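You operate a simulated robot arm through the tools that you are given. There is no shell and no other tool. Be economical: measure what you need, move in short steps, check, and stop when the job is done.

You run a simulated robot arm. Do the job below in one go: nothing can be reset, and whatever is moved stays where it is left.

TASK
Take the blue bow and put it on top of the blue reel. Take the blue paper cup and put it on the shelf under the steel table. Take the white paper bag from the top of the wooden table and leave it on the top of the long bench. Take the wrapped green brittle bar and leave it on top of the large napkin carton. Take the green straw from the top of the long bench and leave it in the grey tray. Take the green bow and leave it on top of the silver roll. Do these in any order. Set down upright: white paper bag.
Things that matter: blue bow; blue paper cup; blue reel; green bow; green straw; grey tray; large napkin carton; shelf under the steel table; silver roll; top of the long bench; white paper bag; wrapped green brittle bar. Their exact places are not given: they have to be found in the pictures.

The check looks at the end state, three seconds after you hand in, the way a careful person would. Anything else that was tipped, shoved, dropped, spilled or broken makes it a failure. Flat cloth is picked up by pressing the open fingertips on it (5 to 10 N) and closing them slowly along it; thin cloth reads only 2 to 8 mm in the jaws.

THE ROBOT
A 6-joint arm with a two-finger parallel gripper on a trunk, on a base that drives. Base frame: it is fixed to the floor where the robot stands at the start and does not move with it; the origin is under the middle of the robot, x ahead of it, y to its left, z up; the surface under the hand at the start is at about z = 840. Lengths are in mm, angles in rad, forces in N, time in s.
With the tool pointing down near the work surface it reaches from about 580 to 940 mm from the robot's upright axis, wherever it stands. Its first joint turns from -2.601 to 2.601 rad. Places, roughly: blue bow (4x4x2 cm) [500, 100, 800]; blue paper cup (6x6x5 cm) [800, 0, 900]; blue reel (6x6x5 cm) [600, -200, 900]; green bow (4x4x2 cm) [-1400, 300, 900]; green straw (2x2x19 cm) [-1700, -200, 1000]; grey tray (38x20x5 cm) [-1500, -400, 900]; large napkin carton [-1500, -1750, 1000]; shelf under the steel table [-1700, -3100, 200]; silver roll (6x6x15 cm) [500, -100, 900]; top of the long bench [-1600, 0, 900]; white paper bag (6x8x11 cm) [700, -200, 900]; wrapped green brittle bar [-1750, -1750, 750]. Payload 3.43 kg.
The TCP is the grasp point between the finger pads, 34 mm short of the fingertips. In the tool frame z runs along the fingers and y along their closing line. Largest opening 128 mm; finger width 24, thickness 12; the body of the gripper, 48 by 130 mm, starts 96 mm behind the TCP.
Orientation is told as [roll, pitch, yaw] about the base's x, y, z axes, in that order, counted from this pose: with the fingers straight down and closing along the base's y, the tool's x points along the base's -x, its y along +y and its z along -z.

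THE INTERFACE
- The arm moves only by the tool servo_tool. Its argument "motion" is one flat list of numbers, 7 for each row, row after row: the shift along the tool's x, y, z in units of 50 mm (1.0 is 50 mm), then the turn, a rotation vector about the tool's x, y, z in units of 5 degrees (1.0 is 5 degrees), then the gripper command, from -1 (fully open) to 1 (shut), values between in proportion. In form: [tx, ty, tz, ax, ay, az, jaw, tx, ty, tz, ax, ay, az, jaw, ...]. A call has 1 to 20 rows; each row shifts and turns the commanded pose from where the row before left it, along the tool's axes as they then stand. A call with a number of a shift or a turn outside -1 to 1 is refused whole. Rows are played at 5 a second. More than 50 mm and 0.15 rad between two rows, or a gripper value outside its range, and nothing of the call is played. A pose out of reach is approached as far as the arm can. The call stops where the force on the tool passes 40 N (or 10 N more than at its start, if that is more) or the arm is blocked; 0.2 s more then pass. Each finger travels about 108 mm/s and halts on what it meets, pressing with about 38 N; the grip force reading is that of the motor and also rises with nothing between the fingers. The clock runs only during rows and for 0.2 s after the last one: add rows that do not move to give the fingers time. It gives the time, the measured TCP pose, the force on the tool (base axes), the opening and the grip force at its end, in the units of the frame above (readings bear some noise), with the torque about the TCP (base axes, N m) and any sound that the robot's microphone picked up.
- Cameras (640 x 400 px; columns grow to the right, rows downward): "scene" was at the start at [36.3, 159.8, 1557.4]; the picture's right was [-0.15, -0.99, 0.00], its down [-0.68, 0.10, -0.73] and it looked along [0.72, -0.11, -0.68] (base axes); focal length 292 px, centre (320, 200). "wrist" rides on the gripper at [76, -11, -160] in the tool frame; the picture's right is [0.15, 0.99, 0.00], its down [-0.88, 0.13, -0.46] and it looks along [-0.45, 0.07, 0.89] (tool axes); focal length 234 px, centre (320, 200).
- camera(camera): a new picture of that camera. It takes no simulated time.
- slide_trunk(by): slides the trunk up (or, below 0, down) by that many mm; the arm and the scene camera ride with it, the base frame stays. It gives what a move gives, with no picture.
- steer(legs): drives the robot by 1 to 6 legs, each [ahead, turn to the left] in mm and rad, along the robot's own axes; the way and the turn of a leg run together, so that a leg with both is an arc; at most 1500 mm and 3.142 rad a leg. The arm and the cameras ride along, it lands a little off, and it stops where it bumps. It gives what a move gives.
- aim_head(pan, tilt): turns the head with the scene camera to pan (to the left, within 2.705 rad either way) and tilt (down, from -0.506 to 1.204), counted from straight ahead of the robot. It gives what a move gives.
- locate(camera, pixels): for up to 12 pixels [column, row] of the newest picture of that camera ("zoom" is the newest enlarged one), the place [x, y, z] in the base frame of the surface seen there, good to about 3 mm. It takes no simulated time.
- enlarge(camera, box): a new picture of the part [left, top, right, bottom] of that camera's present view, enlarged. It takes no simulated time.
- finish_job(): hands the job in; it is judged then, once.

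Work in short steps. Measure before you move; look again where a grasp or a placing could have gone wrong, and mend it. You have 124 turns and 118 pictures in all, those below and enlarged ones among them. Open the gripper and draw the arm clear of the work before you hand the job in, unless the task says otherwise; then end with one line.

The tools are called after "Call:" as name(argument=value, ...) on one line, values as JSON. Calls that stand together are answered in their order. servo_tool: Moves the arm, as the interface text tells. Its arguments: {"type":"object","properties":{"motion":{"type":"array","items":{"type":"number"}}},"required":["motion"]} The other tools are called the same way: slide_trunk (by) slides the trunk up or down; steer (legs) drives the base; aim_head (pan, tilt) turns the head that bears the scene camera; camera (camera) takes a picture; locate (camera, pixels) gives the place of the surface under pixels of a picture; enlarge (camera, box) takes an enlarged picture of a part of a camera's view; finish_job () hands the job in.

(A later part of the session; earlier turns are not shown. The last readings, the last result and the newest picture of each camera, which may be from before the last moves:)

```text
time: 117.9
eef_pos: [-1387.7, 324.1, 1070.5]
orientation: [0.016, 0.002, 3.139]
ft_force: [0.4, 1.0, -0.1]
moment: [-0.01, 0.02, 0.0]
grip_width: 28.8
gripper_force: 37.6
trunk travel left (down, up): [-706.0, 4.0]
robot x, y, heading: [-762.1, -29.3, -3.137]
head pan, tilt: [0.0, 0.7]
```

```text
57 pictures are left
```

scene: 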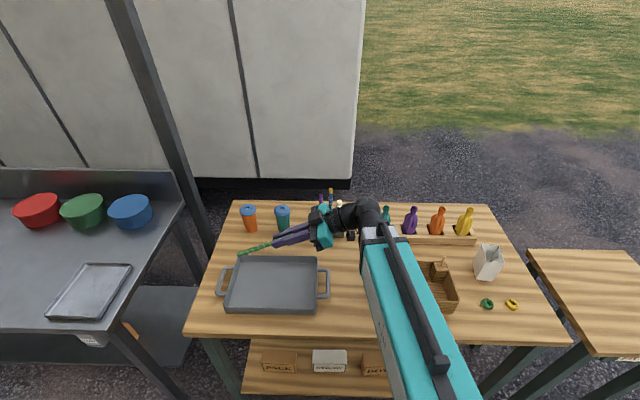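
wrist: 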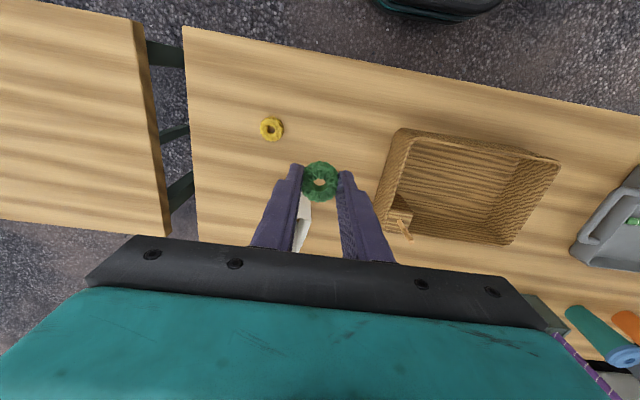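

The bow is held (28.8 mm). I'll centre the arm, back up, turn right (via the clear +y side), and drive to the wooden table.

Call:
servo_tool(motion=[0, 0.2, 0, 0, 0, 0, 1, -0.03, 0.45, 0, 0, 0, 0, 1, -0.05, 0.7, 0, 0, 0, 0, 1, -0.05, 0.8, 0, 0, 0, 0, 1, -0.05, 0.8, 0, 0, 0, 0, 1, -0.05, 0.8, 0, 0, 0, 0, 1, -0.05, 0.8, 0, 0, 0, 0, 1, 0, 0.7, 0, 0, 0, 0, 1, 0, 0.5, 0, 0, 0, 0, 1, 0, 0.25, 0, 0, 0, 0, 1, 0, 0, 0, 0, 0, 0, 1])

Call:
steer(legs=[[-215, 0], [0, -1.57], [0, -1.57], [340, 0]])

Call:
aim_head(pan=-0.15, tilt=0.8)

Call:
camera(camera="scene")

Call:
camera(camera="wrist")

```text
time: 120.3
eef_pos: [-1402.4, 23.3, 1073.7]
orientation: [0.017, 0.004, 3.139]
ft_force: [0.0, 0.4, -0.8]
moment: [0.01, -0.01, 0.0]
grip_width: 28.6
gripper_force: 37.2
trunk travel left (down, up): [-706.0, 4.0]
robot x, y, heading: [-760.5, -30.1, -3.138]
head pan, tilt: [0.0, 0.7]
```

```text
time: 134.8
eef_pos: [444.6, -75.9, 1074.7]
orientation: [0.017, 0.003, 0.003]
ft_force: [1.3, 0.1, 0.0]
moment: [-0.06, 0.0, -0.03]
grip_width: 29.0
gripper_force: 37.7
trunk travel left (down, up): [-706.0, 4.0]
robot x, y, heading: [-192.3, -78.0, 0.013]
head pan, tilt: [0.0, 0.7]
```

```text
time: 135.5
eef_pos: [444.1, -76.9, 1074.4]
orientation: [0.017, 0.004, 0.004]
ft_force: [0.5, 0.5, 1.1]
moment: [0.07, -0.01, -0.03]
grip_width: 28.6
gripper_force: 38.0
trunk travel left (down, up): [-706.0, 4.0]
robot x, y, heading: [-196.7, -80.4, 0.013]
head pan, tilt: [-0.15, 0.799]
```

```text
56 pictures are left
```

scene: 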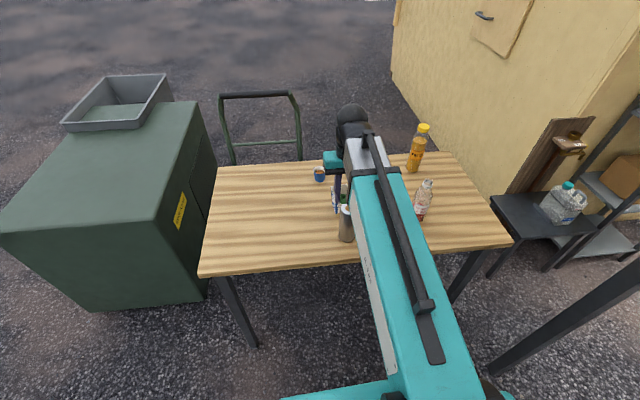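

```text
55 pictures are left
```

wrist: 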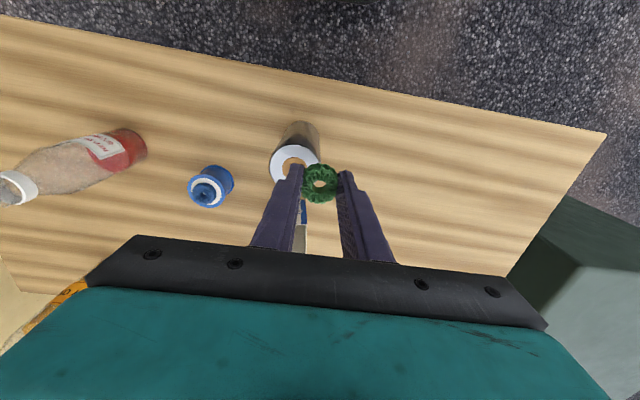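

I'll measure the roll's top rim and the held bow.

Call:
enlarge(camera="wrist", box=[240, 110, 400, 210])

Call:
locate(camera="wrist", pixels=[[272, 165], [293, 147], [317, 157], [285, 180], [294, 152], [282, 160], [318, 172], [334, 183], [318, 196], [305, 183]])

```text
4.00 times, centred on (320, 160) of wrist
```

zoom: 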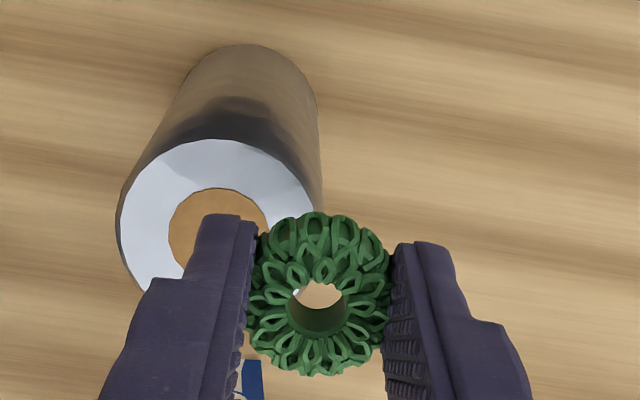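

```text
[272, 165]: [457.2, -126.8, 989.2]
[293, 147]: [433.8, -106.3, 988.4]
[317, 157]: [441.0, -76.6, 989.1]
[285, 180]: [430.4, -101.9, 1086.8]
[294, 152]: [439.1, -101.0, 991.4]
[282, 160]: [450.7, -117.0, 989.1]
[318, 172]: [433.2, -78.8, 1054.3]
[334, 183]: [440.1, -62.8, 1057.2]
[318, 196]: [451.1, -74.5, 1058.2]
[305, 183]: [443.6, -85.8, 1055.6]
```

Call:
locate(camera="zoom", pixels=[[123, 225], [218, 144], [313, 205], [140, 278], [172, 228], [220, 190], [265, 218], [185, 258], [150, 170], [290, 170]])

```text
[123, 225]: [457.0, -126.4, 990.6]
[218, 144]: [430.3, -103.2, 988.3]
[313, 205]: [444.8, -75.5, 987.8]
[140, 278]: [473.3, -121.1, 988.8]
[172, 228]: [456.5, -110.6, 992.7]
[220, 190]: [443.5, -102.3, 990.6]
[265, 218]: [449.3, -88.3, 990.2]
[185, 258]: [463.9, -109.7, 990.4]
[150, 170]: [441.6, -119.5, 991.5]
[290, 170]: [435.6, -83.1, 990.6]
```

Roll centre ≈(457,-99.5,990), bow at (442,-74.5). I'll shift +15,-25 and descend to about 10 mm above contact, then check.

Call:
servo_tool(motion=[-0.1, -0.2, 0, 0, 0, 0, 1, -0.15, -0.25, 0, 0, 0, 0, 1, -0.05, -0.05, 0.15, 0, 0, 0, 1, 0, 0, 0.3, 0, 0, 0, 1, 0, 0, 0.2, 0, 0, 0, 1, 0, 0, 0.1, 0, 0, 0, 1, 0, 0, 0, 0, 0, 0, 1])

Call:
enlarge(camera="wrist", box=[240, 110, 400, 210])

```text
time: 137.1
eef_pos: [458.0, -99.7, 1036.5]
orientation: [0.016, 0.003, 0.005]
ft_force: [0.4, 0.2, 0.1]
moment: [0.03, 0.01, -0.01]
grip_width: 28.6
gripper_force: 38.6
trunk travel left (down, up): [-706.0, 4.0]
robot x, y, heading: [-197.4, -78.8, 0.012]
head pan, tilt: [-0.15, 0.799]
```

```text
4.00 times, centred on (320, 160) of wrist
```

zoom: 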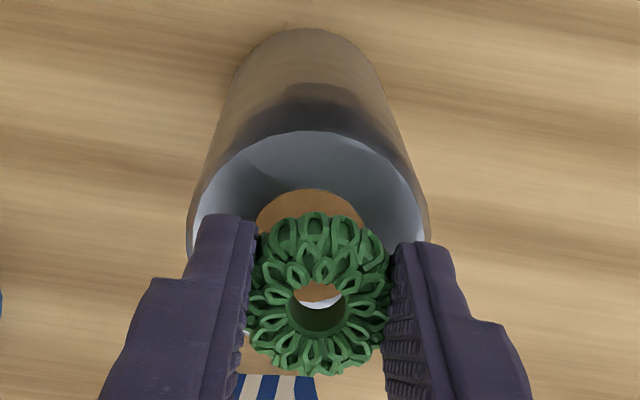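

Centred. I'll lower 8 mm and check the force.

Call:
servo_tool(motion=[0, 0, 0.08, 0, 0, 0, 1, 0, 0, 0.07, 0, 0, 0, 1, 0, 0, 0.03, 0, 0, 0, 1, 0, 0, 0, 0, 0, 0, 1])

```text
time: 138.1
eef_pos: [458.6, -100.1, 1027.6]
orientation: [0.016, 0.003, 0.006]
ft_force: [-0.5, 0.8, -0.7]
moment: [-0.03, -0.01, 0.01]
grip_width: 28.5
gripper_force: 38.2
trunk travel left (down, up): [-706.0, 4.0]
robot x, y, heading: [-196.8, -78.2, 0.011]
head pan, tilt: [-0.15, 0.799]
```

Call:
servo_tool(motion=[0, 0, 0.03, 0, 0, 0, 1, 0, 0, 0.02, 0, 0, 0, 1, 0, 0, 0, 0, 0, 0, 1])

```text
time: 138.9
eef_pos: [458.1, -100.2, 1024.9]
orientation: [0.016, 0.005, 0.004]
ft_force: [0.4, -0.4, 0.5]
moment: [-0.02, 0.0, 0.0]
grip_width: 29.0
gripper_force: 38.0
trunk travel left (down, up): [-706.0, 4.0]
robot x, y, heading: [-196.7, -76.6, 0.012]
head pan, tilt: [-0.15, 0.799]
```

The fingertips are essentially at the roll's top and the bow is within 1-2 mm, so I'll release here and rise.

Call:
servo_tool(motion=[0, 0, 0, 0, 0, 0, 0.5, 0, 0, 0, 0, 0, 0, 0.4, 0, 0, 0, 0, 0, 0, 0.3, 0, 0, 0, 0, 0, 0, 0.3, 0, 0, -0.1, 0, 0, 0, 0.3, 0, 0, -0.3, 0, 0, 0, 0.3, 0, 0, -0.5, 0, 0, 0, 0.3, 0, 0, -0.5, 0, 0, 0, 0.3, 0, 0, -0.3, 0, 0, 0, 0.3, 0, 0, 0, 0, 0, 0, 0.3])

Call:
camera(camera="wrist")

```text
time: 141.1
eef_pos: [459.8, -100.7, 1110.5]
orientation: [0.016, 0.003, 0.004]
ft_force: [0.5, -0.5, 0.2]
moment: [0.02, 0.01, 0.02]
grip_width: 44.8
gripper_force: 0.1
trunk travel left (down, up): [-706.0, 4.0]
robot x, y, heading: [-192.3, -77.2, 0.01]
head pan, tilt: [-0.15, 0.799]
```

```text
52 pictures are left
```

wrist: 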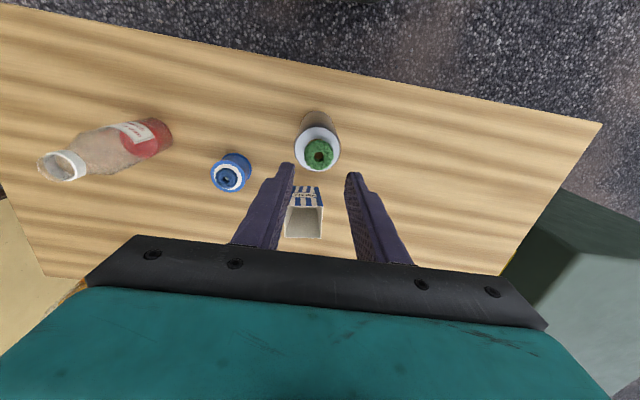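

The green bow sits on the roll. Next is the cup. I'll check the arm's geometry (for fitting under the steel table) by locating points along the arm.

Call:
camera(camera="scene")

Call:
locate(camera="scene", pixels=[[440, 385], [415, 330], [395, 260], [380, 190], [370, 150], [353, 118], [345, 155], [345, 380], [340, 165], [365, 200]])

```text
51 pictures are left
```

scene: 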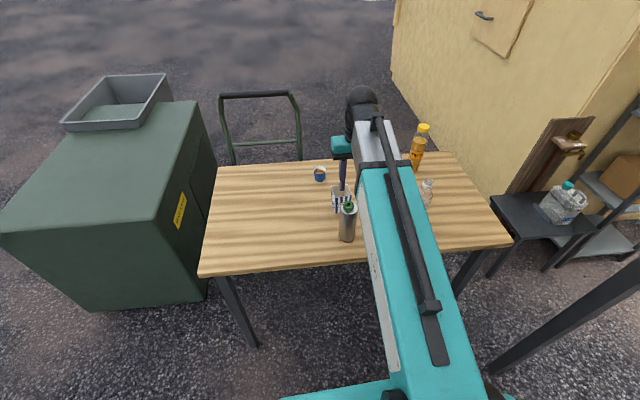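

```text
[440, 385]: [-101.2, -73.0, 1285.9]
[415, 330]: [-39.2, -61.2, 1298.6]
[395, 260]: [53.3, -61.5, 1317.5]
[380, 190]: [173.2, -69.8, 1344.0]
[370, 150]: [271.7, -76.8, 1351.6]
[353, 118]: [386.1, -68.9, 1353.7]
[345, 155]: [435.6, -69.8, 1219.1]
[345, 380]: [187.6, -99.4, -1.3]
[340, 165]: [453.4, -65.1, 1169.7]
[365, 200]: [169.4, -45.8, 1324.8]
```

Everything on the arm stays within about 245 mm above the TCP, so with the trunk down, a vertical tool fits under the steel table. I'll drive forward 130 and move above the cup at (779,-48).

Call:
steer(legs=[[130, 0]])

Call:
servo_tool(motion=[-0.2, 0.1, 0, 0, 0, 0, 0, -0.4, 0.2, 0, 0, 0, 0, -0.4, -0.5, 0.2, 0, 0, 0, 0, -0.4, -0.6, 0.2, 0, 0, 0, 0, -0.4, -0.6, 0.2, 0, 0, 0, 0, -0.4, -0.5, 0.1, 0, 0, 0, 0, -0.4, -0.4, 0, 0.2, 0, 0, 0, -0.4, -0.2, 0, 0.3, 0, 0, 0, -0.4, 0, 0, 0.3, 0, 0, 0, -0.4, 0, 0, 0.2, 0, 0, 0, -0.4, 0, 0, 0, 0, 0, 0, -0.4])

Call:
camera(camera="wrist")

```text
time: 142.5
eef_pos: [589.4, -97.3, 1108.6]
orientation: [0.014, 0.005, 0.007]
ft_force: [0.1, 0.6, 0.9]
moment: [-0.04, 0.01, 0.0]
grip_width: 44.6
gripper_force: 0.1
trunk travel left (down, up): [-706.0, 4.0]
robot x, y, heading: [-67.2, -75.9, 0.015]
head pan, tilt: [-0.15, 0.799]
```

```text
time: 144.9
eef_pos: [758.3, -43.4, 1059.6]
orientation: [0.017, 0.003, 0.006]
ft_force: [0.6, -0.1, 0.0]
moment: [0.01, 0.02, 0.01]
grip_width: 89.9
gripper_force: 0.0
trunk travel left (down, up): [-706.0, 4.0]
robot x, y, heading: [-64.2, -75.1, 0.015]
head pan, tilt: [-0.15, 0.799]
```

```text
50 pictures are left
```

wrist: 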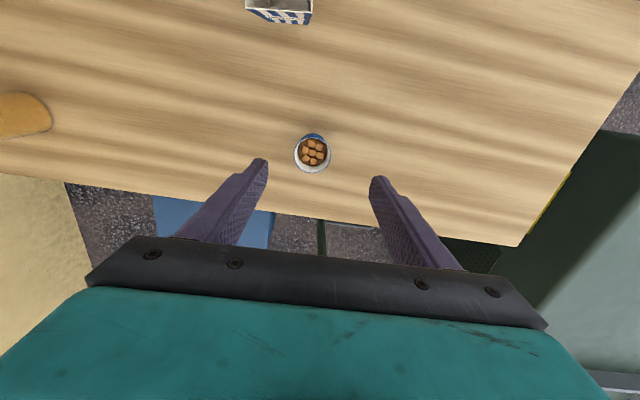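

Call:
enlarge(camera="wrist", box=[260, 110, 380, 185])

Call:
locate(camera="wrist", pixels=[[296, 153], [329, 153], [313, 137], [311, 171], [313, 152]])

```text
5.33 times, centred on (320, 148) of wrist
```

zoom: 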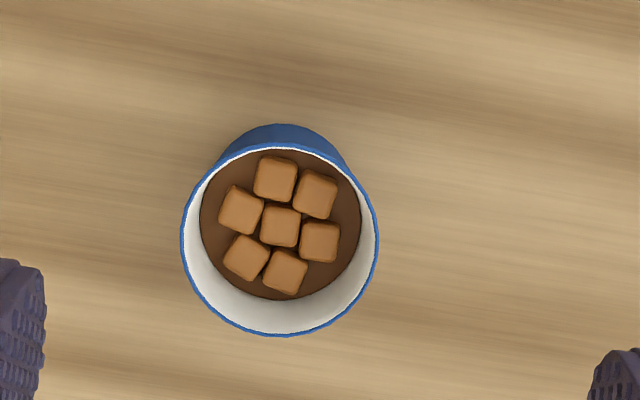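

```text
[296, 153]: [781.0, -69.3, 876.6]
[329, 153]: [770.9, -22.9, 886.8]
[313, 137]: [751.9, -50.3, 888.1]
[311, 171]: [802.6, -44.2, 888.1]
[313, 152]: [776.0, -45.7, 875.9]
```

Cup centre ≈(777.5,-47), rim 52 mm wide at z 888. I'll shift and descend to z≈882.

Call:
servo_tool(motion=[-0.2, -0.04, 0.2, 0, 0, 0, -0.4, -0.18, -0.04, 0.4, 0, 0, 0, -0.4, 0, 0, 0.6, 0, 0, 0, -0.4, 0, 0, 0.6, 0, 0, 0, -0.4, 0, 0, 0.6, 0, 0, 0, -0.4, 0, 0, 0.5, 0, 0, 0, -0.4, 0, 0, 0.3, 0, 0, 0, -0.4, 0, 0, 0.1, 0, 0, 0, -0.4, 0, 0, 0, 0, 0, 0, -0.4])

Call:
camera(camera="wrist")

```text
time: 146.9
eef_pos: [777.8, -45.5, 893.3]
orientation: [0.016, 0.003, 0.008]
ft_force: [0.4, 0.6, 0.0]
moment: [-0.02, -0.03, 0.01]
grip_width: 89.7
gripper_force: 0.1
trunk travel left (down, up): [-706.0, 4.0]
robot x, y, heading: [-64.3, -75.4, 0.011]
head pan, tilt: [-0.15, 0.799]
```

```text
48 pictures are left
```

wrist: 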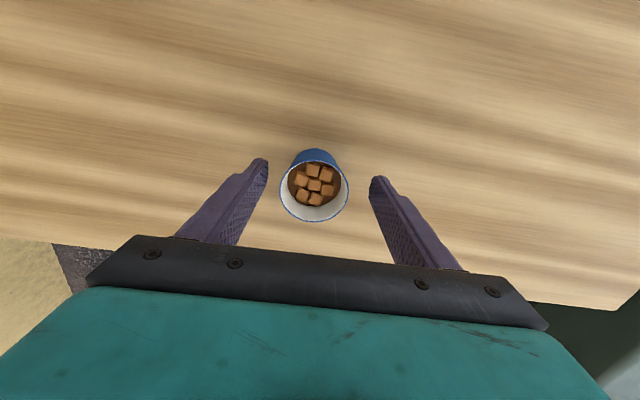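

Well lined up. I'll lower 10 mm, close slowly, and lift gently a little to check.

Call:
servo_tool(motion=[0, -0.03, 0.1, 0, 0, 0, -0.4, 0, 0, 0.1, 0, 0, 0, -0.3, 0, 0, 0, 0, 0, 0, -0.1, 0, 0, 0, 0, 0, 0, 0.05, 0, 0, 0, 0, 0, 0, 0.15, 0, 0, 0, 0, 0, 0, 0.25, 0, 0, 0, 0, 0, 0, 0.35, 0, 0, 0, 0, 0, 0, 0.35])

Call:
camera(camera="wrist")

```text
time: 148.7
eef_pos: [777.5, -47.0, 884.2]
orientation: [0.017, 0.002, 0.01]
ft_force: [0.3, 0.0, 1.2]
moment: [-0.07, 0.0, 0.0]
grip_width: 52.1
gripper_force: 38.0
trunk travel left (down, up): [-706.0, 4.0]
robot x, y, heading: [-67.0, -77.6, 0.012]
head pan, tilt: [-0.15, 0.799]
```

```text
47 pictures are left
```

wrist: 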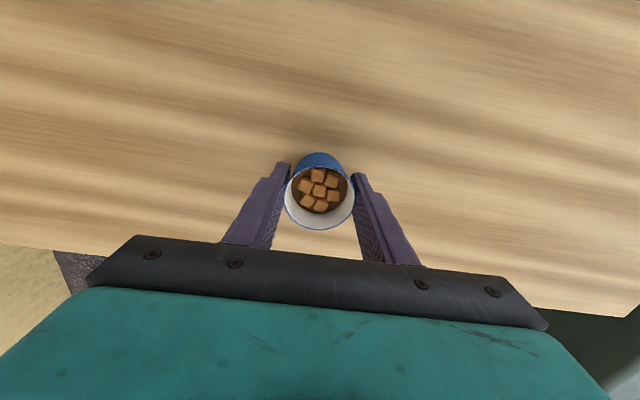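

Gripped at 52 mm. I'll lift gently to z≈1065 and look.

Call:
servo_tool(motion=[0, 0, -0.1, 0, 0, 0, 0.4, 0, 0, -0.2, 0, 0, 0, 0.4, 0, 0, -0.3, 0, 0, 0, 0.4, 0, 0, -0.4, 0, 0, 0, 0.4, 0, 0, -0.5, 0, 0, 0, 0.4, 0, 0, -0.5, 0, 0, 0, 0.4, 0, 0, -0.5, 0, 0, 0, 0.4, 0, 0, -0.5, 0, 0, 0, 0.4, 0, 0, -0.4, 0, 0, 0, 0.4, 0, 0, -0.3, 0, 0, 0, 0.4, 0, 0, -0.2, 0, 0, 0, 0.4, 0, 0, -0.1, 0, 0, 0, 0.4, 0, 0, 0, 0, 0, 0, 0.4])

Call:
camera(camera="wrist")

```text
time: 151.5
eef_pos: [777.3, -49.3, 1084.6]
orientation: [0.015, 0.004, 0.008]
ft_force: [0.3, -0.3, 0.1]
moment: [0.02, -0.02, 0.0]
grip_width: 51.9
gripper_force: 38.1
trunk travel left (down, up): [-706.0, 4.0]
robot x, y, heading: [-64.5, -79.9, 0.018]
head pan, tilt: [-0.15, 0.799]
```

```text
46 pictures are left
```

wrist: 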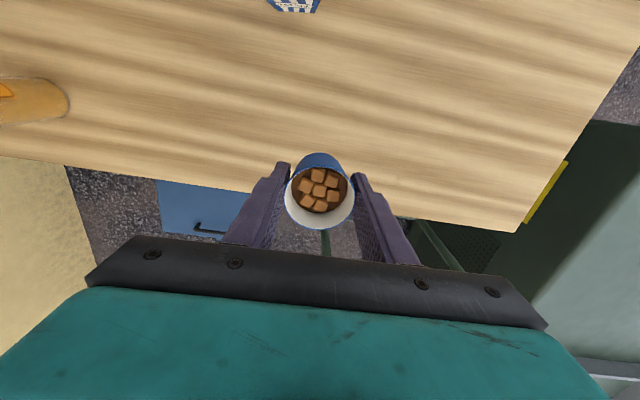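

The cup is held upright. I'll retract the arm gently, then drive back and out to the aisle.

Call:
steer(legs=[[-480, 0]])

Call:
servo_tool(motion=[0.1, 0, 0, 0, 0, 0, 0.4, 0.2, 0, 0, 0, 0, 0, 0.4, 0.35, 0, 0, 0, 0, 0, 0.4, 0.45, 0, 0, 0, 0, 0, 0.4, 0.5, 0, 0, 0, 0, 0, 0.4, 0.5, 0, 0, 0, 0, 0, 0.4, 0.45, 0, 0, 0, 0, 0, 0.4, 0.35, 0, 0, 0, 0, 0, 0.4, 0.25, 0, 0, 0, 0, 0, 0.4, 0.15, 0, 0, 0, 0, 0, 0.4, 0, 0, 0, 0, 0, 0, 0.4])

Call:
steer(legs=[[0, -1.585]])

Call:
aim_head(pan=0, tilt=0.5)

Call:
camera(camera="scene")

```text
time: 154.6
eef_pos: [298.8, -54.6, 1085.4]
orientation: [0.016, 0.004, 0.01]
ft_force: [-0.4, 0.1, -1.2]
moment: [0.01, 0.0, 0.03]
grip_width: 51.7
gripper_force: 37.7
trunk travel left (down, up): [-706.0, 4.0]
robot x, y, heading: [-541.7, -83.8, 0.016]
head pan, tilt: [-0.15, 0.799]
```

```text
time: 157.0
eef_pos: [133.7, -55.8, 1085.0]
orientation: [0.016, 0.003, 0.011]
ft_force: [-0.6, -0.3, -1.1]
moment: [0.0, -0.02, 0.02]
grip_width: 51.8
gripper_force: 38.2
trunk travel left (down, up): [-706.0, 4.0]
robot x, y, heading: [-545.8, -85.5, 0.02]
head pan, tilt: [-0.15, 0.799]
```

```text
time: 162.8
eef_pos: [-546.7, -761.5, 1085.8]
orientation: [0.016, 0.004, -1.603]
ft_force: [-1.5, 0.2, -0.7]
moment: [0.01, 0.01, -0.03]
grip_width: 51.8
gripper_force: 38.1
trunk travel left (down, up): [-706.0, 4.0]
robot x, y, heading: [-577.0, -82.7, -1.59]
head pan, tilt: [-0.15, 0.799]
```

```text
time: 163.6
eef_pos: [-547.3, -761.3, 1084.4]
orientation: [0.015, 0.003, -1.606]
ft_force: [0.0, 0.5, -0.3]
moment: [0.02, -0.02, -0.06]
grip_width: 51.6
gripper_force: 37.8
trunk travel left (down, up): [-706.0, 4.0]
robot x, y, heading: [-574.2, -85.2, -1.593]
head pan, tilt: [0.0, 0.499]
```

```text
45 pictures are left
```

scene: 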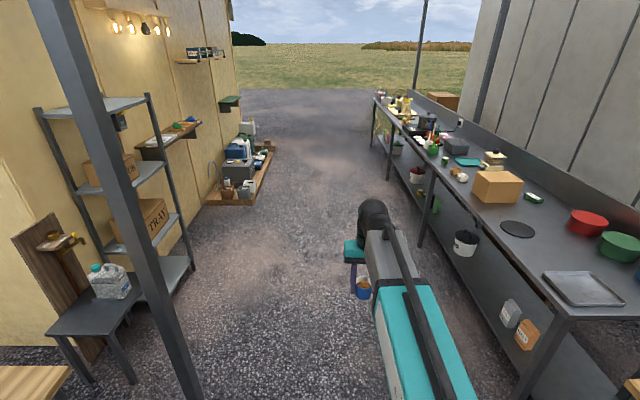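

The aisle is clear. I'll drive 2500 mm down it and look to the right at the shelf.

Call:
steer(legs=[[1250, 0.01], [1250, 0.015]])

Call:
aim_head(pan=-1.6, tilt=0.75)

Call:
camera(camera="scene")

```text
time: 177.5
eef_pos: [-608.3, -3252.0, 1085.1]
orientation: [0.016, 0.004, -1.608]
ft_force: [-0.7, 0.2, -1.0]
moment: [-0.02, 0.02, -0.02]
grip_width: 52.0
gripper_force: 37.6
trunk travel left (down, up): [-706.0, 4.0]
robot x, y, heading: [-637.2, -2575.5, -1.599]
head pan, tilt: [0.0, 0.499]
```

```text
time: 179.2
eef_pos: [-608.7, -3252.4, 1085.3]
orientation: [0.017, 0.005, -1.61]
ft_force: [0.2, 0.4, 0.5]
moment: [-0.02, 0.03, 0.02]
grip_width: 52.0
gripper_force: 38.5
trunk travel left (down, up): [-706.0, 4.0]
robot x, y, heading: [-629.0, -2573.8, -1.598]
head pan, tilt: [-1.6, 0.75]
```

```text
44 pictures are left
```

scene: 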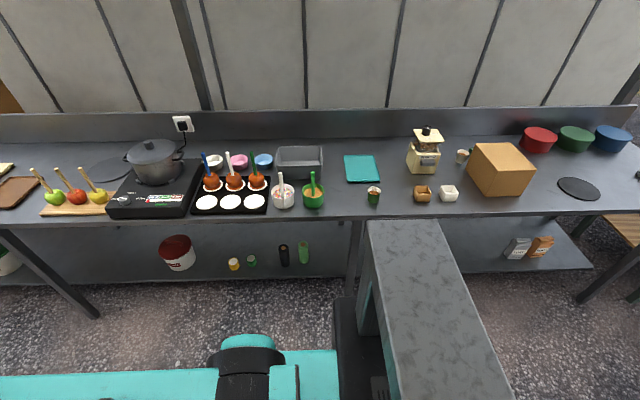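

Call:
locate(camera="scene", pixels=[[110, 265], [40, 280], [160, 255], [196, 262], [228, 265], [310, 262], [330, 262], [352, 275], [455, 262], [480, 262], [505, 255], [110, 278]])

Call:
enlarge(camera="scene", box=[40, 210, 360, 300])

```text
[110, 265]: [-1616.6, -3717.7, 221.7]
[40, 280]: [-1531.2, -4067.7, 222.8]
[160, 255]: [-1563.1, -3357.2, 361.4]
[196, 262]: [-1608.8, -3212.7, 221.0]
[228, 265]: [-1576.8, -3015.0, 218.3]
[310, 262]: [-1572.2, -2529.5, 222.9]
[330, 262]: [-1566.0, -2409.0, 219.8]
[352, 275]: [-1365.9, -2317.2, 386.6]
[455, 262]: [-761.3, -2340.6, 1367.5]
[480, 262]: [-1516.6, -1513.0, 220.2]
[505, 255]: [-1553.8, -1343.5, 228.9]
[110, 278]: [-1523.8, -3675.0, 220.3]
```

```text
2.00 times, centred on (200, 255) of scene
```

zoom: 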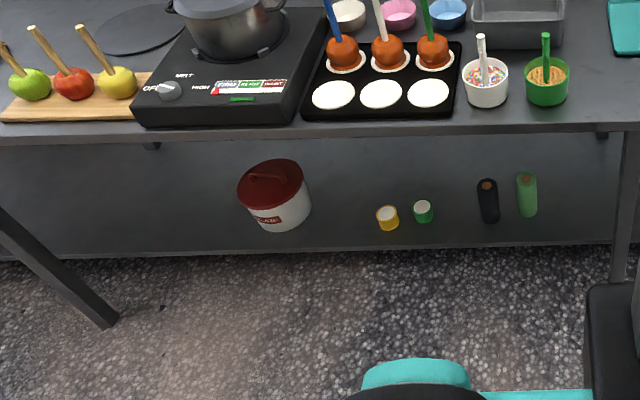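

A free spot on the shelf is at the front near (-1490,-2750,219), in front of the bottles (x≤-1545). I'll drive 137 further, turn right to face the table, and back off a bit.

Call:
steer(legs=[[137, 0], [0, -1.544], [-100, 0]])

Call:
aim_head(pan=0, tilt=0.6)

Call:
slide_trunk(by=-700)

Call:
camera(camera="scene")

Call:
camera(camera="wrist")

```text
time: 186.6
eef_pos: [-1211.3, -2762.6, 1087.0]
orientation: [0.015, 0.002, -3.135]
ft_force: [-0.5, 0.6, -1.2]
moment: [-0.05, 0.02, -0.04]
grip_width: 51.7
gripper_force: 37.9
trunk travel left (down, up): [-706.0, 4.0]
robot x, y, heading: [-537.2, -2685.7, -3.133]
head pan, tilt: [-1.6, 0.75]
```

```text
time: 188.2
eef_pos: [-1212.4, -2761.9, 1085.8]
orientation: [0.016, 0.004, -3.133]
ft_force: [-0.1, -0.4, -0.3]
moment: [-0.01, -0.01, -0.04]
grip_width: 52.1
gripper_force: 37.8
trunk travel left (down, up): [-706.0, 4.0]
robot x, y, heading: [-534.8, -2687.2, -3.134]
head pan, tilt: [0.0, 0.6]
```

```text
refused: -700 is not a number from -400 to 400
```

```text
42 pictures are left
```

scene: 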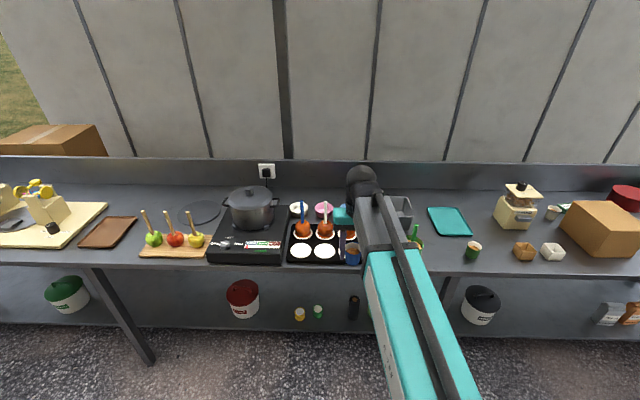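

```text
41 pictures are left
```

wrist: 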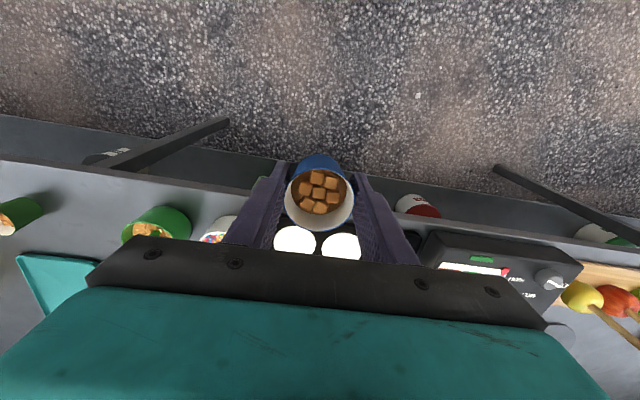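

Clear of the table edge by about 180 mm. I'll lower the trunk in two steps of 345.

Call:
slide_trunk(by=-345)

Call:
slide_trunk(by=-345)

Call:
camera(camera="scene")

Call:
camera(camera="wrist")

```text
time: 191.6
eef_pos: [-1212.0, -2763.6, 740.6]
orientation: [0.015, 0.003, -3.134]
ft_force: [-0.6, -0.8, -0.6]
moment: [0.01, 0.01, 0.03]
grip_width: 51.5
gripper_force: 38.1
trunk travel left (down, up): [-361.0, 349.0]
robot x, y, heading: [-538.1, -2684.5, -3.131]
head pan, tilt: [0.0, 0.6]
```

```text
time: 195.0
eef_pos: [-1211.6, -2763.4, 394.4]
orientation: [0.015, 0.003, -3.137]
ft_force: [0.6, -0.4, -0.6]
moment: [-0.03, 0.0, 0.05]
grip_width: 51.7
gripper_force: 38.4
trunk travel left (down, up): [-16.0, 694.0]
robot x, y, heading: [-538.6, -2687.7, -3.13]
head pan, tilt: [0.0, 0.6]
```

```text
40 pictures are left
```

scene: 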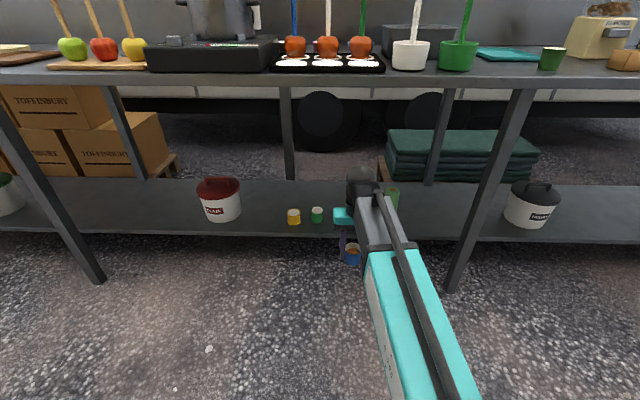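

```text
39 pictures are left
```

wrist: 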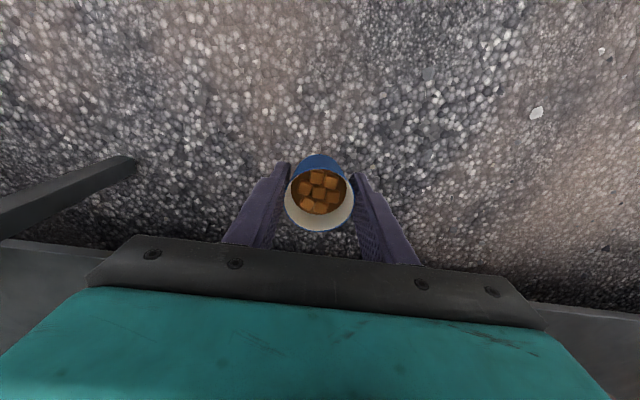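

I'll measure the shelf's front edge, the bottles, and the table underside before driving in.

Call:
locate(camera="scene", pixels=[[300, 236], [300, 230], [293, 220], [317, 216], [395, 195], [394, 212], [340, 205], [300, 82], [490, 160], [365, 172], [380, 200], [300, 185]])

```text
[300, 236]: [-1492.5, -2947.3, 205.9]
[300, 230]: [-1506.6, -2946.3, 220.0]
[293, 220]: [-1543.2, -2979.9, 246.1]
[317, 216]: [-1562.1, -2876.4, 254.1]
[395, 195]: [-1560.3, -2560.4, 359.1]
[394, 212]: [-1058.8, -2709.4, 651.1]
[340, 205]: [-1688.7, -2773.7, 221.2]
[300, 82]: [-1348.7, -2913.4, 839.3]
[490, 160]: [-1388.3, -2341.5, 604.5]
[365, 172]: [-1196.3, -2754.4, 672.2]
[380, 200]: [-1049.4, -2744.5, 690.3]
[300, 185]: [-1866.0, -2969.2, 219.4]
```

The shelf runs x -1492..-1866, the table underside is at 839, and the small cups and bottles sit at x≈-1575. I'll place deeper at about (-1690,-2775): raise 60 for clearance, extend 110, then drive in.

Call:
servo_tool(motion=[0, 0.05, -0.1, 0, 0, 0, 0.4, -0.1, 0.1, -0.25, 0, 0, 0, 0.4, -0.25, 0.1, -0.3, 0, 0, 0, 0.4, -0.4, 0.05, -0.3, 0, 0, 0, 0.4, -0.45, 0, -0.2, 0, 0, 0, 0.4, -0.45, 0, -0.1, 0, 0, 0, 0.4, -0.3, 0, 0, 0, 0, 0, 0.4, -0.2, 0, 0, 0, 0, 0, 0.4, -0.05, 0, 0, 0, 0, 0, 0.4, 0, 0, 0, 0, 0, 0, 0.4])

Call:
steer(legs=[[150, 0]])

Call:
camera(camera="scene")

Call:
camera(camera="wrist")

```text
time: 197.2
eef_pos: [-1322.7, -2775.7, 458.4]
orientation: [0.015, 0.004, -3.135]
ft_force: [-0.5, 0.3, -0.7]
moment: [0.0, 0.01, -0.02]
grip_width: 51.8
gripper_force: 37.6
trunk travel left (down, up): [-16.0, 694.0]
robot x, y, heading: [-535.3, -2685.9, -3.132]
head pan, tilt: [0.0, 0.6]
```

```text
time: 198.7
eef_pos: [-1472.9, -2773.1, 458.4]
orientation: [0.015, 0.002, -3.14]
ft_force: [-0.4, -0.1, 0.0]
moment: [0.02, 0.0, 0.0]
grip_width: 51.9
gripper_force: 38.3
trunk travel left (down, up): [-16.0, 694.0]
robot x, y, heading: [-685.6, -2687.7, -3.14]
head pan, tilt: [0.0, 0.6]
```

```text
38 pictures are left
```

scene: 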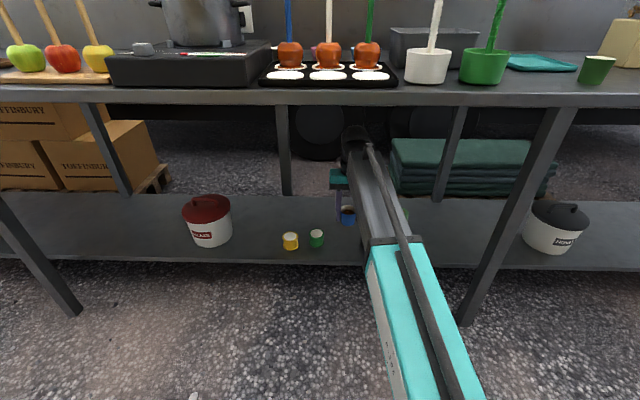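

```text
37 pictures are left
```

wrist: 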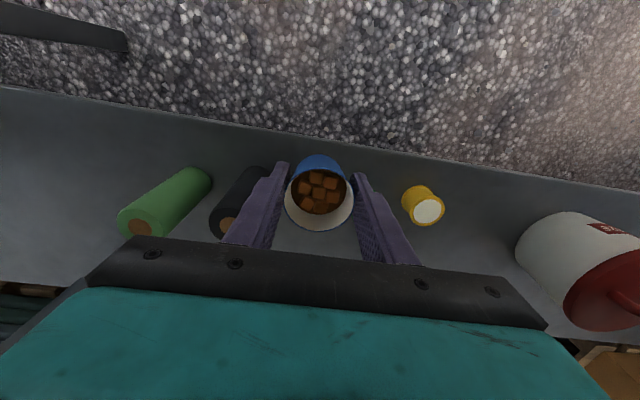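

Call:
locate(camera="wrist", pixels=[[225, 225], [262, 172], [240, 190], [140, 225], [425, 210], [415, 192], [290, 265], [340, 238], [300, 140]])

Call:
locate(camera="scene", pixels=[[353, 130], [372, 180], [393, 245], [410, 280], [317, 238], [290, 240]])

```text
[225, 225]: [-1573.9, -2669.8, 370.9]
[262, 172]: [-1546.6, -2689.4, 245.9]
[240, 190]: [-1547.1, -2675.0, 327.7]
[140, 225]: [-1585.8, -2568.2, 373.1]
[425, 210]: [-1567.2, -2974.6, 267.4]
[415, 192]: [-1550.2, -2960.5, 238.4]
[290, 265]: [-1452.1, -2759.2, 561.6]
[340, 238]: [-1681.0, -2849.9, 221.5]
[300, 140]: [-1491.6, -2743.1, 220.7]
```

```text
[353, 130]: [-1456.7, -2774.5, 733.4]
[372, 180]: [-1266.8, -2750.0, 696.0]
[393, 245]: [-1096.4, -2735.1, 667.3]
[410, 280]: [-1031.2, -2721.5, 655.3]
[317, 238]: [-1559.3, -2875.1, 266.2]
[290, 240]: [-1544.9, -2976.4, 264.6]
```

Clear on all sides (bottle edge -2695, wrist top 733 < 839). I'll drive 205 mm more.

Call:
steer(legs=[[205, 0]])

Call:
servo_tool(motion=[0, 0, 0.1, 0, 0, 0, 0.4, 0, 0, 0.25, 0, 0, 0, 0.4, 0, 0, 0.4, 0, 0, 0, 0.4, 0, 0, 0.5, 0, 0, 0, 0.4, 0, 0, 0.5, 0, 0, 0, 0.4, 0, 0, 0.5, 0, 0, 0, 0.4, 0, 0, 0.5, 0, 0, 0, 0.4, 0, 0, 0.4, 0, 0, 0, 0.4, 0, 0, 0.25, 0, 0, 0, 0.4, 0, 0, 0.1, 0, 0, 0, 0.4, 0, 0, 0, 0, 0, 0, 0.4])

Call:
camera(camera="wrist")

```text
time: 200.4
eef_pos: [-1675.9, -2773.3, 457.4]
orientation: [0.016, 0.002, -3.14]
ft_force: [1.0, -0.1, 0.1]
moment: [0.0, -0.01, -0.02]
grip_width: 51.8
gripper_force: 37.9
trunk travel left (down, up): [-16.0, 694.0]
robot x, y, heading: [-885.5, -2692.5, -3.135]
head pan, tilt: [0.0, 0.6]
```

```text
time: 202.8
eef_pos: [-1675.3, -2776.1, 281.4]
orientation: [0.014, 0.003, -3.14]
ft_force: [0.1, -1.0, 0.2]
moment: [-0.03, 0.03, -0.01]
grip_width: 51.7
gripper_force: 38.0
trunk travel left (down, up): [-16.0, 694.0]
robot x, y, heading: [-889.1, -2691.0, -3.14]
head pan, tilt: [0.0, 0.6]
```

```text
36 pictures are left
```

wrist: 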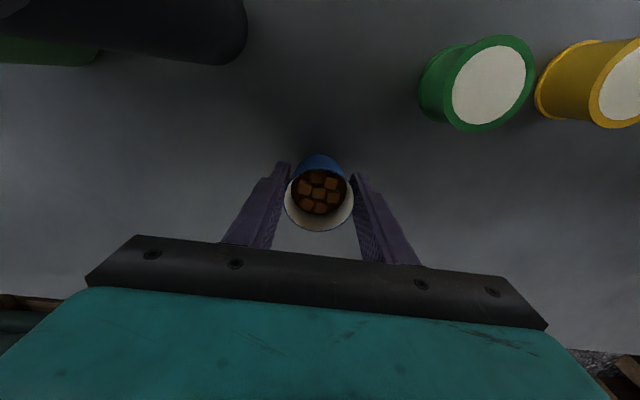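

Contact is expected at TCP z≈264. I'll lower 14 mm, then in small steps.

Call:
servo_tool(motion=[0, 0, 0.12, 0, 0, 0, 0.4, 0, 0, 0.1, 0, 0, 0, 0.4, 0, 0, 0.06, 0, 0, 0, 0.4, 0, 0, 0, 0, 0, 0, 0.4])

Call:
servo_tool(motion=[0, 0, 0.03, 0, 0, 0, 0.4, 0, 0, 0.02, 0, 0, 0, 0.4, 0, 0, 0, 0, 0, 0, 0.4])

```text
time: 203.8
eef_pos: [-1675.6, -2777.4, 269.0]
orientation: [0.017, 0.003, -3.139]
ft_force: [0.5, -0.5, 0.2]
moment: [-0.01, 0.01, 0.02]
grip_width: 51.7
gripper_force: 37.7
trunk travel left (down, up): [-16.0, 694.0]
robot x, y, heading: [-890.2, -2688.6, -3.137]
head pan, tilt: [0.0, 0.6]
```

```text
time: 204.6
eef_pos: [-1676.1, -2777.5, 266.5]
orientation: [0.015, 0.004, -3.14]
ft_force: [-1.2, -0.4, 0.3]
moment: [-0.01, 0.0, 0.01]
grip_width: 51.7
gripper_force: 37.8
trunk travel left (down, up): [-16.0, 694.0]
robot x, y, heading: [-887.7, -2688.6, -3.136]
head pan, tilt: [0.0, 0.6]
```

Call:
servo_tool(motion=[0, 0, 0.02, 0, 0, 0, 0.4, 0, 0, 0.02, 0, 0, 0, 0.4, 0, 0, 0, 0, 0, 0, 0.4])

```text
time: 205.4
eef_pos: [-1675.5, -2777.9, 266.2]
orientation: [0.016, 0.001, -3.139]
ft_force: [1.5, 0.7, 14.6]
moment: [-0.07, -0.1, -0.02]
grip_width: 51.8
gripper_force: 38.6
trunk travel left (down, up): [-16.0, 694.0]
robot x, y, heading: [-889.5, -2692.6, -3.132]
head pan, tilt: [0.0, 0.6]
```

Contact (14 N). I'll ease up 1 mm, open slowly, and rise.

Call:
servo_tool(motion=[0, 0, -0.02, 0, 0, 0, 0.4, 0, 0, 0, 0, 0, 0, 0.2, 0, 0, 0, 0, 0, 0, 0.1, 0, 0, 0, 0, 0, 0, 0.0, 0, 0, 0, 0, 0, 0, -0.15, 0, 0, 0, 0, 0, 0, -0.2, 0, 0, -0.1, 0, 0, 0, -0.2, 0, 0, -0.3, 0, 0, 0, -0.2, 0, 0, -0.5, 0, 0, 0, -0.2, 0, 0, -0.6, 0, 0, 0, -0.2, 0, 0, -0.6, 0, 0, 0, -0.2, 0, 0, -0.6, 0, 0, 0, -0.2, 0, 0, -0.5, 0, 0, 0, -0.2, 0, 0, -0.3, 0, 0, 0, -0.2, 0, 0, 0, 0, 0, 0, -0.2])

Call:
camera(camera="wrist")

```text
time: 208.6
eef_pos: [-1676.6, -2773.7, 439.5]
orientation: [0.016, 0.004, -3.141]
ft_force: [0.7, -0.4, 0.3]
moment: [0.02, 0.01, -0.02]
grip_width: 76.7
gripper_force: 0.1
trunk travel left (down, up): [-16.0, 694.0]
robot x, y, heading: [-885.7, -2688.2, -3.133]
head pan, tilt: [0.0, 0.6]
```

```text
35 pictures are left
```

wrist: 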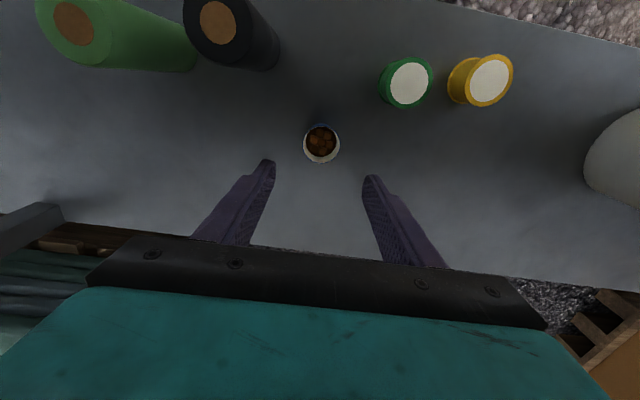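

The cup stands upright on the shelf. I'll back out 400 mm and raise the trunk.

Call:
steer(legs=[[-420, 0]])

Call:
slide_trunk(by=350)

Call:
slide_trunk(by=340)

Call:
camera(camera="scene")

```text
time: 211.5
eef_pos: [-1253.5, -2770.6, 440.6]
orientation: [0.018, 0.003, -3.141]
ft_force: [-0.8, -0.4, -0.5]
moment: [0.02, 0.03, 0.0]
grip_width: 76.8
gripper_force: 0.1
trunk travel left (down, up): [-16.0, 694.0]
robot x, y, heading: [-469.0, -2687.3, -3.134]
head pan, tilt: [0.0, 0.6]
```

```text
time: 214.9
eef_pos: [-1253.0, -2770.3, 790.2]
orientation: [0.015, 0.003, -3.142]
ft_force: [-1.1, -0.1, 0.2]
moment: [-0.01, 0.0, 0.0]
grip_width: 76.8
gripper_force: 0.1
trunk travel left (down, up): [-366.0, 344.0]
robot x, y, heading: [-463.5, -2685.8, -3.141]
head pan, tilt: [0.0, 0.6]
```

```text
time: 218.2
eef_pos: [-1252.2, -2769.5, 1129.5]
orientation: [0.017, 0.005, -3.14]
ft_force: [0.1, -0.6, -0.6]
moment: [-0.01, 0.01, 0.01]
grip_width: 76.8
gripper_force: 0.2
trunk travel left (down, up): [-706.0, 4.0]
robot x, y, heading: [-461.5, -2687.4, -3.135]
head pan, tilt: [0.0, 0.6]
```

```text
34 pictures are left
```

scene: 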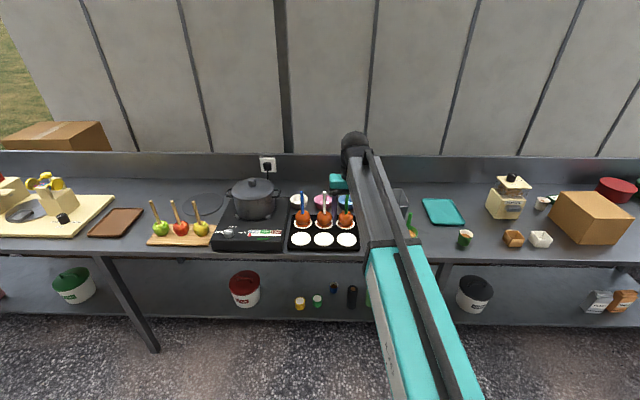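

Now to the carton: I'll turn right, drive 1020, and turn left to face the table again.

Call:
steer(legs=[[0, -1.57], [1020, 0], [0, 1.57]])

Call:
aim_head(pan=0, tilt=0.7)

Call:
camera(camera="scene")

```text
time: 234.6
eef_pos: [-1295.8, -1767.5, 1130.4]
orientation: [0.014, 0.004, -3.11]
ft_force: [0.3, 0.5, 0.9]
moment: [-0.02, 0.0, -0.01]
grip_width: 76.4
gripper_force: 0.2
trunk travel left (down, up): [-706.0, 4.0]
robot x, y, heading: [-510.3, -1689.5, -3.118]
head pan, tilt: [0.0, 0.6]
```

```text
time: 235.3
eef_pos: [-1295.7, -1767.7, 1129.2]
orientation: [0.015, 0.002, -3.109]
ft_force: [0.6, -0.2, -0.3]
moment: [0.01, 0.01, -0.02]
grip_width: 76.6
gripper_force: 0.0
trunk travel left (down, up): [-706.0, 4.0]
robot x, y, heading: [-507.5, -1690.2, -3.117]
head pan, tilt: [0.0, 0.7]
```

```text
33 pictures are left
```

scene: 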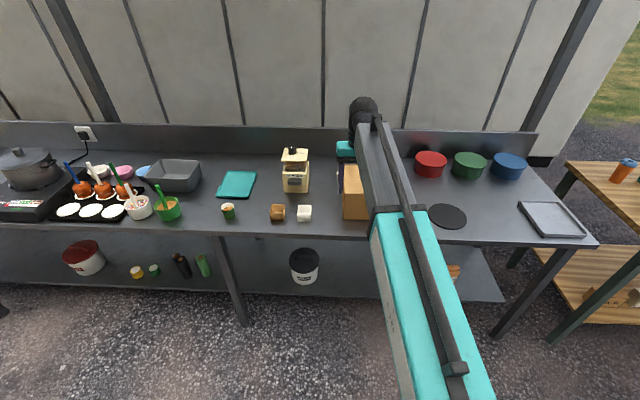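

The arm hides the bar. I'll shift the arm +118 in y, drive forward 300 above the carton, and look with the wrist camera.

Call:
servo_tool(motion=[0, -0.15, 0, 0, 0, 0, -0.2, 0, -0.35, 0, 0, 0, 0, -0.2, 0, -0.5, 0, 0, 0, 0, -0.2, 0, -0.5, 0, 0, 0, 0, -0.2, 0, -0.45, 0, 0, 0, 0, -0.2, 0, -0.3, 0, 0, 0, 0, -0.2, 0, -0.1, 0, 0, 0, 0, -0.2, 0, 0, 0, 0, 0, 0, -0.2])

Call:
steer(legs=[[300, 0]])

Call:
camera(camera="wrist")

Call:
camera(camera="scene")

```text
time: 237.1
eef_pos: [-1299.9, -1650.9, 1129.6]
orientation: [0.015, 0.002, -3.111]
ft_force: [0.3, -0.4, 0.5]
moment: [0.01, -0.03, -0.02]
grip_width: 76.9
gripper_force: 0.1
trunk travel left (down, up): [-706.0, 4.0]
robot x, y, heading: [-510.2, -1690.1, -3.117]
head pan, tilt: [0.0, 0.7]
```

```text
time: 239.3
eef_pos: [-1601.3, -1656.8, 1127.3]
orientation: [0.016, 0.005, -3.114]
ft_force: [-0.1, 0.1, 0.7]
moment: [0.02, -0.05, -0.01]
grip_width: 76.7
gripper_force: 0.1
trunk travel left (down, up): [-706.0, 4.0]
robot x, y, heading: [-812.3, -1695.2, -3.12]
head pan, tilt: [0.0, 0.7]
```

```text
32 pictures are left
```

wrist: 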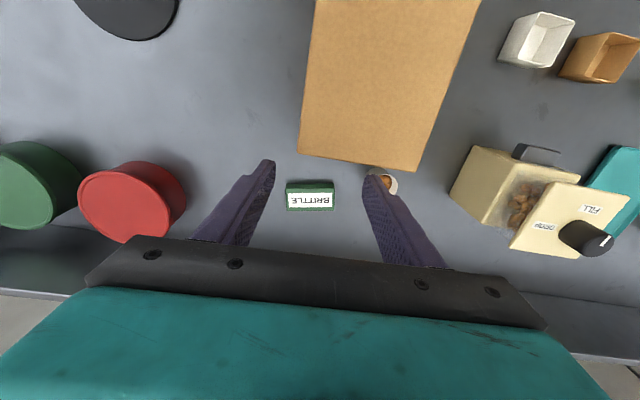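

```text
31 pictures are left
```

scene: 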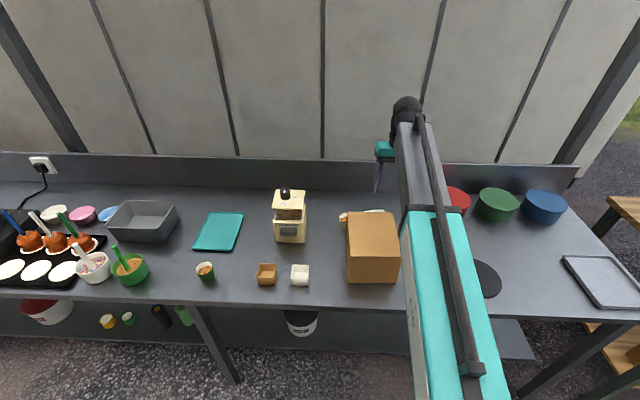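

Call:
locate(camera="wrist", pixels=[[287, 188], [333, 187], [333, 208], [289, 209], [310, 199], [302, 150], [418, 170], [440, 60], [320, 60], [390, 182], [370, 120]])

Call:
enlarge(camera="wrist", box=[250, 130, 410, 230])

```text
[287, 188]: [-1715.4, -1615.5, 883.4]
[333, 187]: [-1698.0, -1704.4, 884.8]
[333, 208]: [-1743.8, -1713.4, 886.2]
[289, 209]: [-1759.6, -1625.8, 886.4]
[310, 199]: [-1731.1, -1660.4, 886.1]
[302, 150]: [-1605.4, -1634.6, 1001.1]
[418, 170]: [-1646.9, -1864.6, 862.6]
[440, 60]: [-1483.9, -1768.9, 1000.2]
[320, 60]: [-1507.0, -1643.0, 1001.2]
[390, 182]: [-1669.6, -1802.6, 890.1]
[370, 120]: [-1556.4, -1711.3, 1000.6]
```

```text
4.00 times, centred on (330, 180) of wrist
```

zoom: 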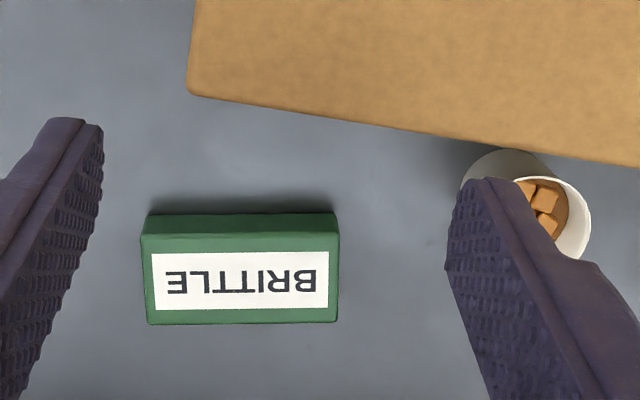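

The bar is centred at (-1730,-1665), about 90x45x20, top 886, long axis yaw offset +0.14. I'll grip it along its length: drive 80 closer, open to 120 mm, turn, and align.

Call:
steer(legs=[[80, 0]])

Call:
servo_tool(motion=[-0.15, 0, 0, 0, 0, -0.3, -0.6, -0.3, 0.05, 0, 0, 0, -0.5, -0.875, -0.3, 0.05, 0.2, 0, 0, -0.5, -0.875, -0.15, 0.05, 0.4, 0, 0, -0.3, -0.875, 0, 0, 0.5, 0, 0, 0, -0.875, 0, 0, 0.5, 0, 0, 0, -0.875, 0, 0, 0.3, 0, 0, 0, -0.875, 0, 0, 0.1, 0, 0, 0, -0.875, 0, 0, 0, 0, 0, 0, -0.875])

Call:
camera(camera="wrist")

```text
time: 240.5
eef_pos: [-1682.5, -1659.2, 1127.9]
orientation: [0.015, 0.005, -3.114]
ft_force: [-0.4, -0.9, 0.2]
moment: [-0.01, -0.07, 0.01]
grip_width: 76.7
gripper_force: 0.0
trunk travel left (down, up): [-706.0, 4.0]
robot x, y, heading: [-896.4, -1698.8, -3.116]
head pan, tilt: [0.0, 0.7]
```

```text
time: 242.5
eef_pos: [-1725.9, -1671.7, 1028.1]
orientation: [0.017, 0.002, -2.974]
ft_force: [0.5, -0.1, -0.3]
moment: [-0.01, 0.03, 0.02]
grip_width: 120.1
gripper_force: 0.0
trunk travel left (down, up): [-706.0, 4.0]
robot x, y, heading: [-891.9, -1700.2, -3.112]
head pan, tilt: [0.0, 0.7]
```

```text
29 pictures are left
```

wrist: 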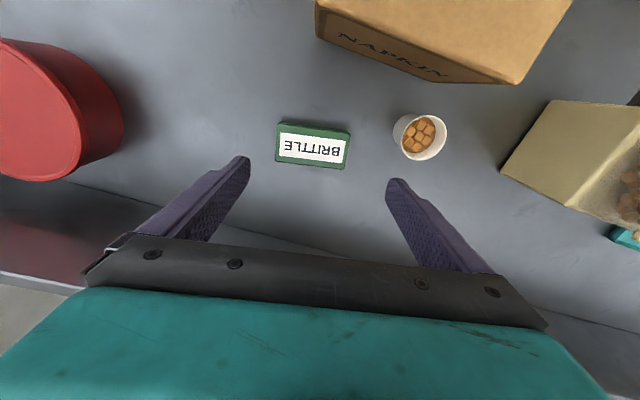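

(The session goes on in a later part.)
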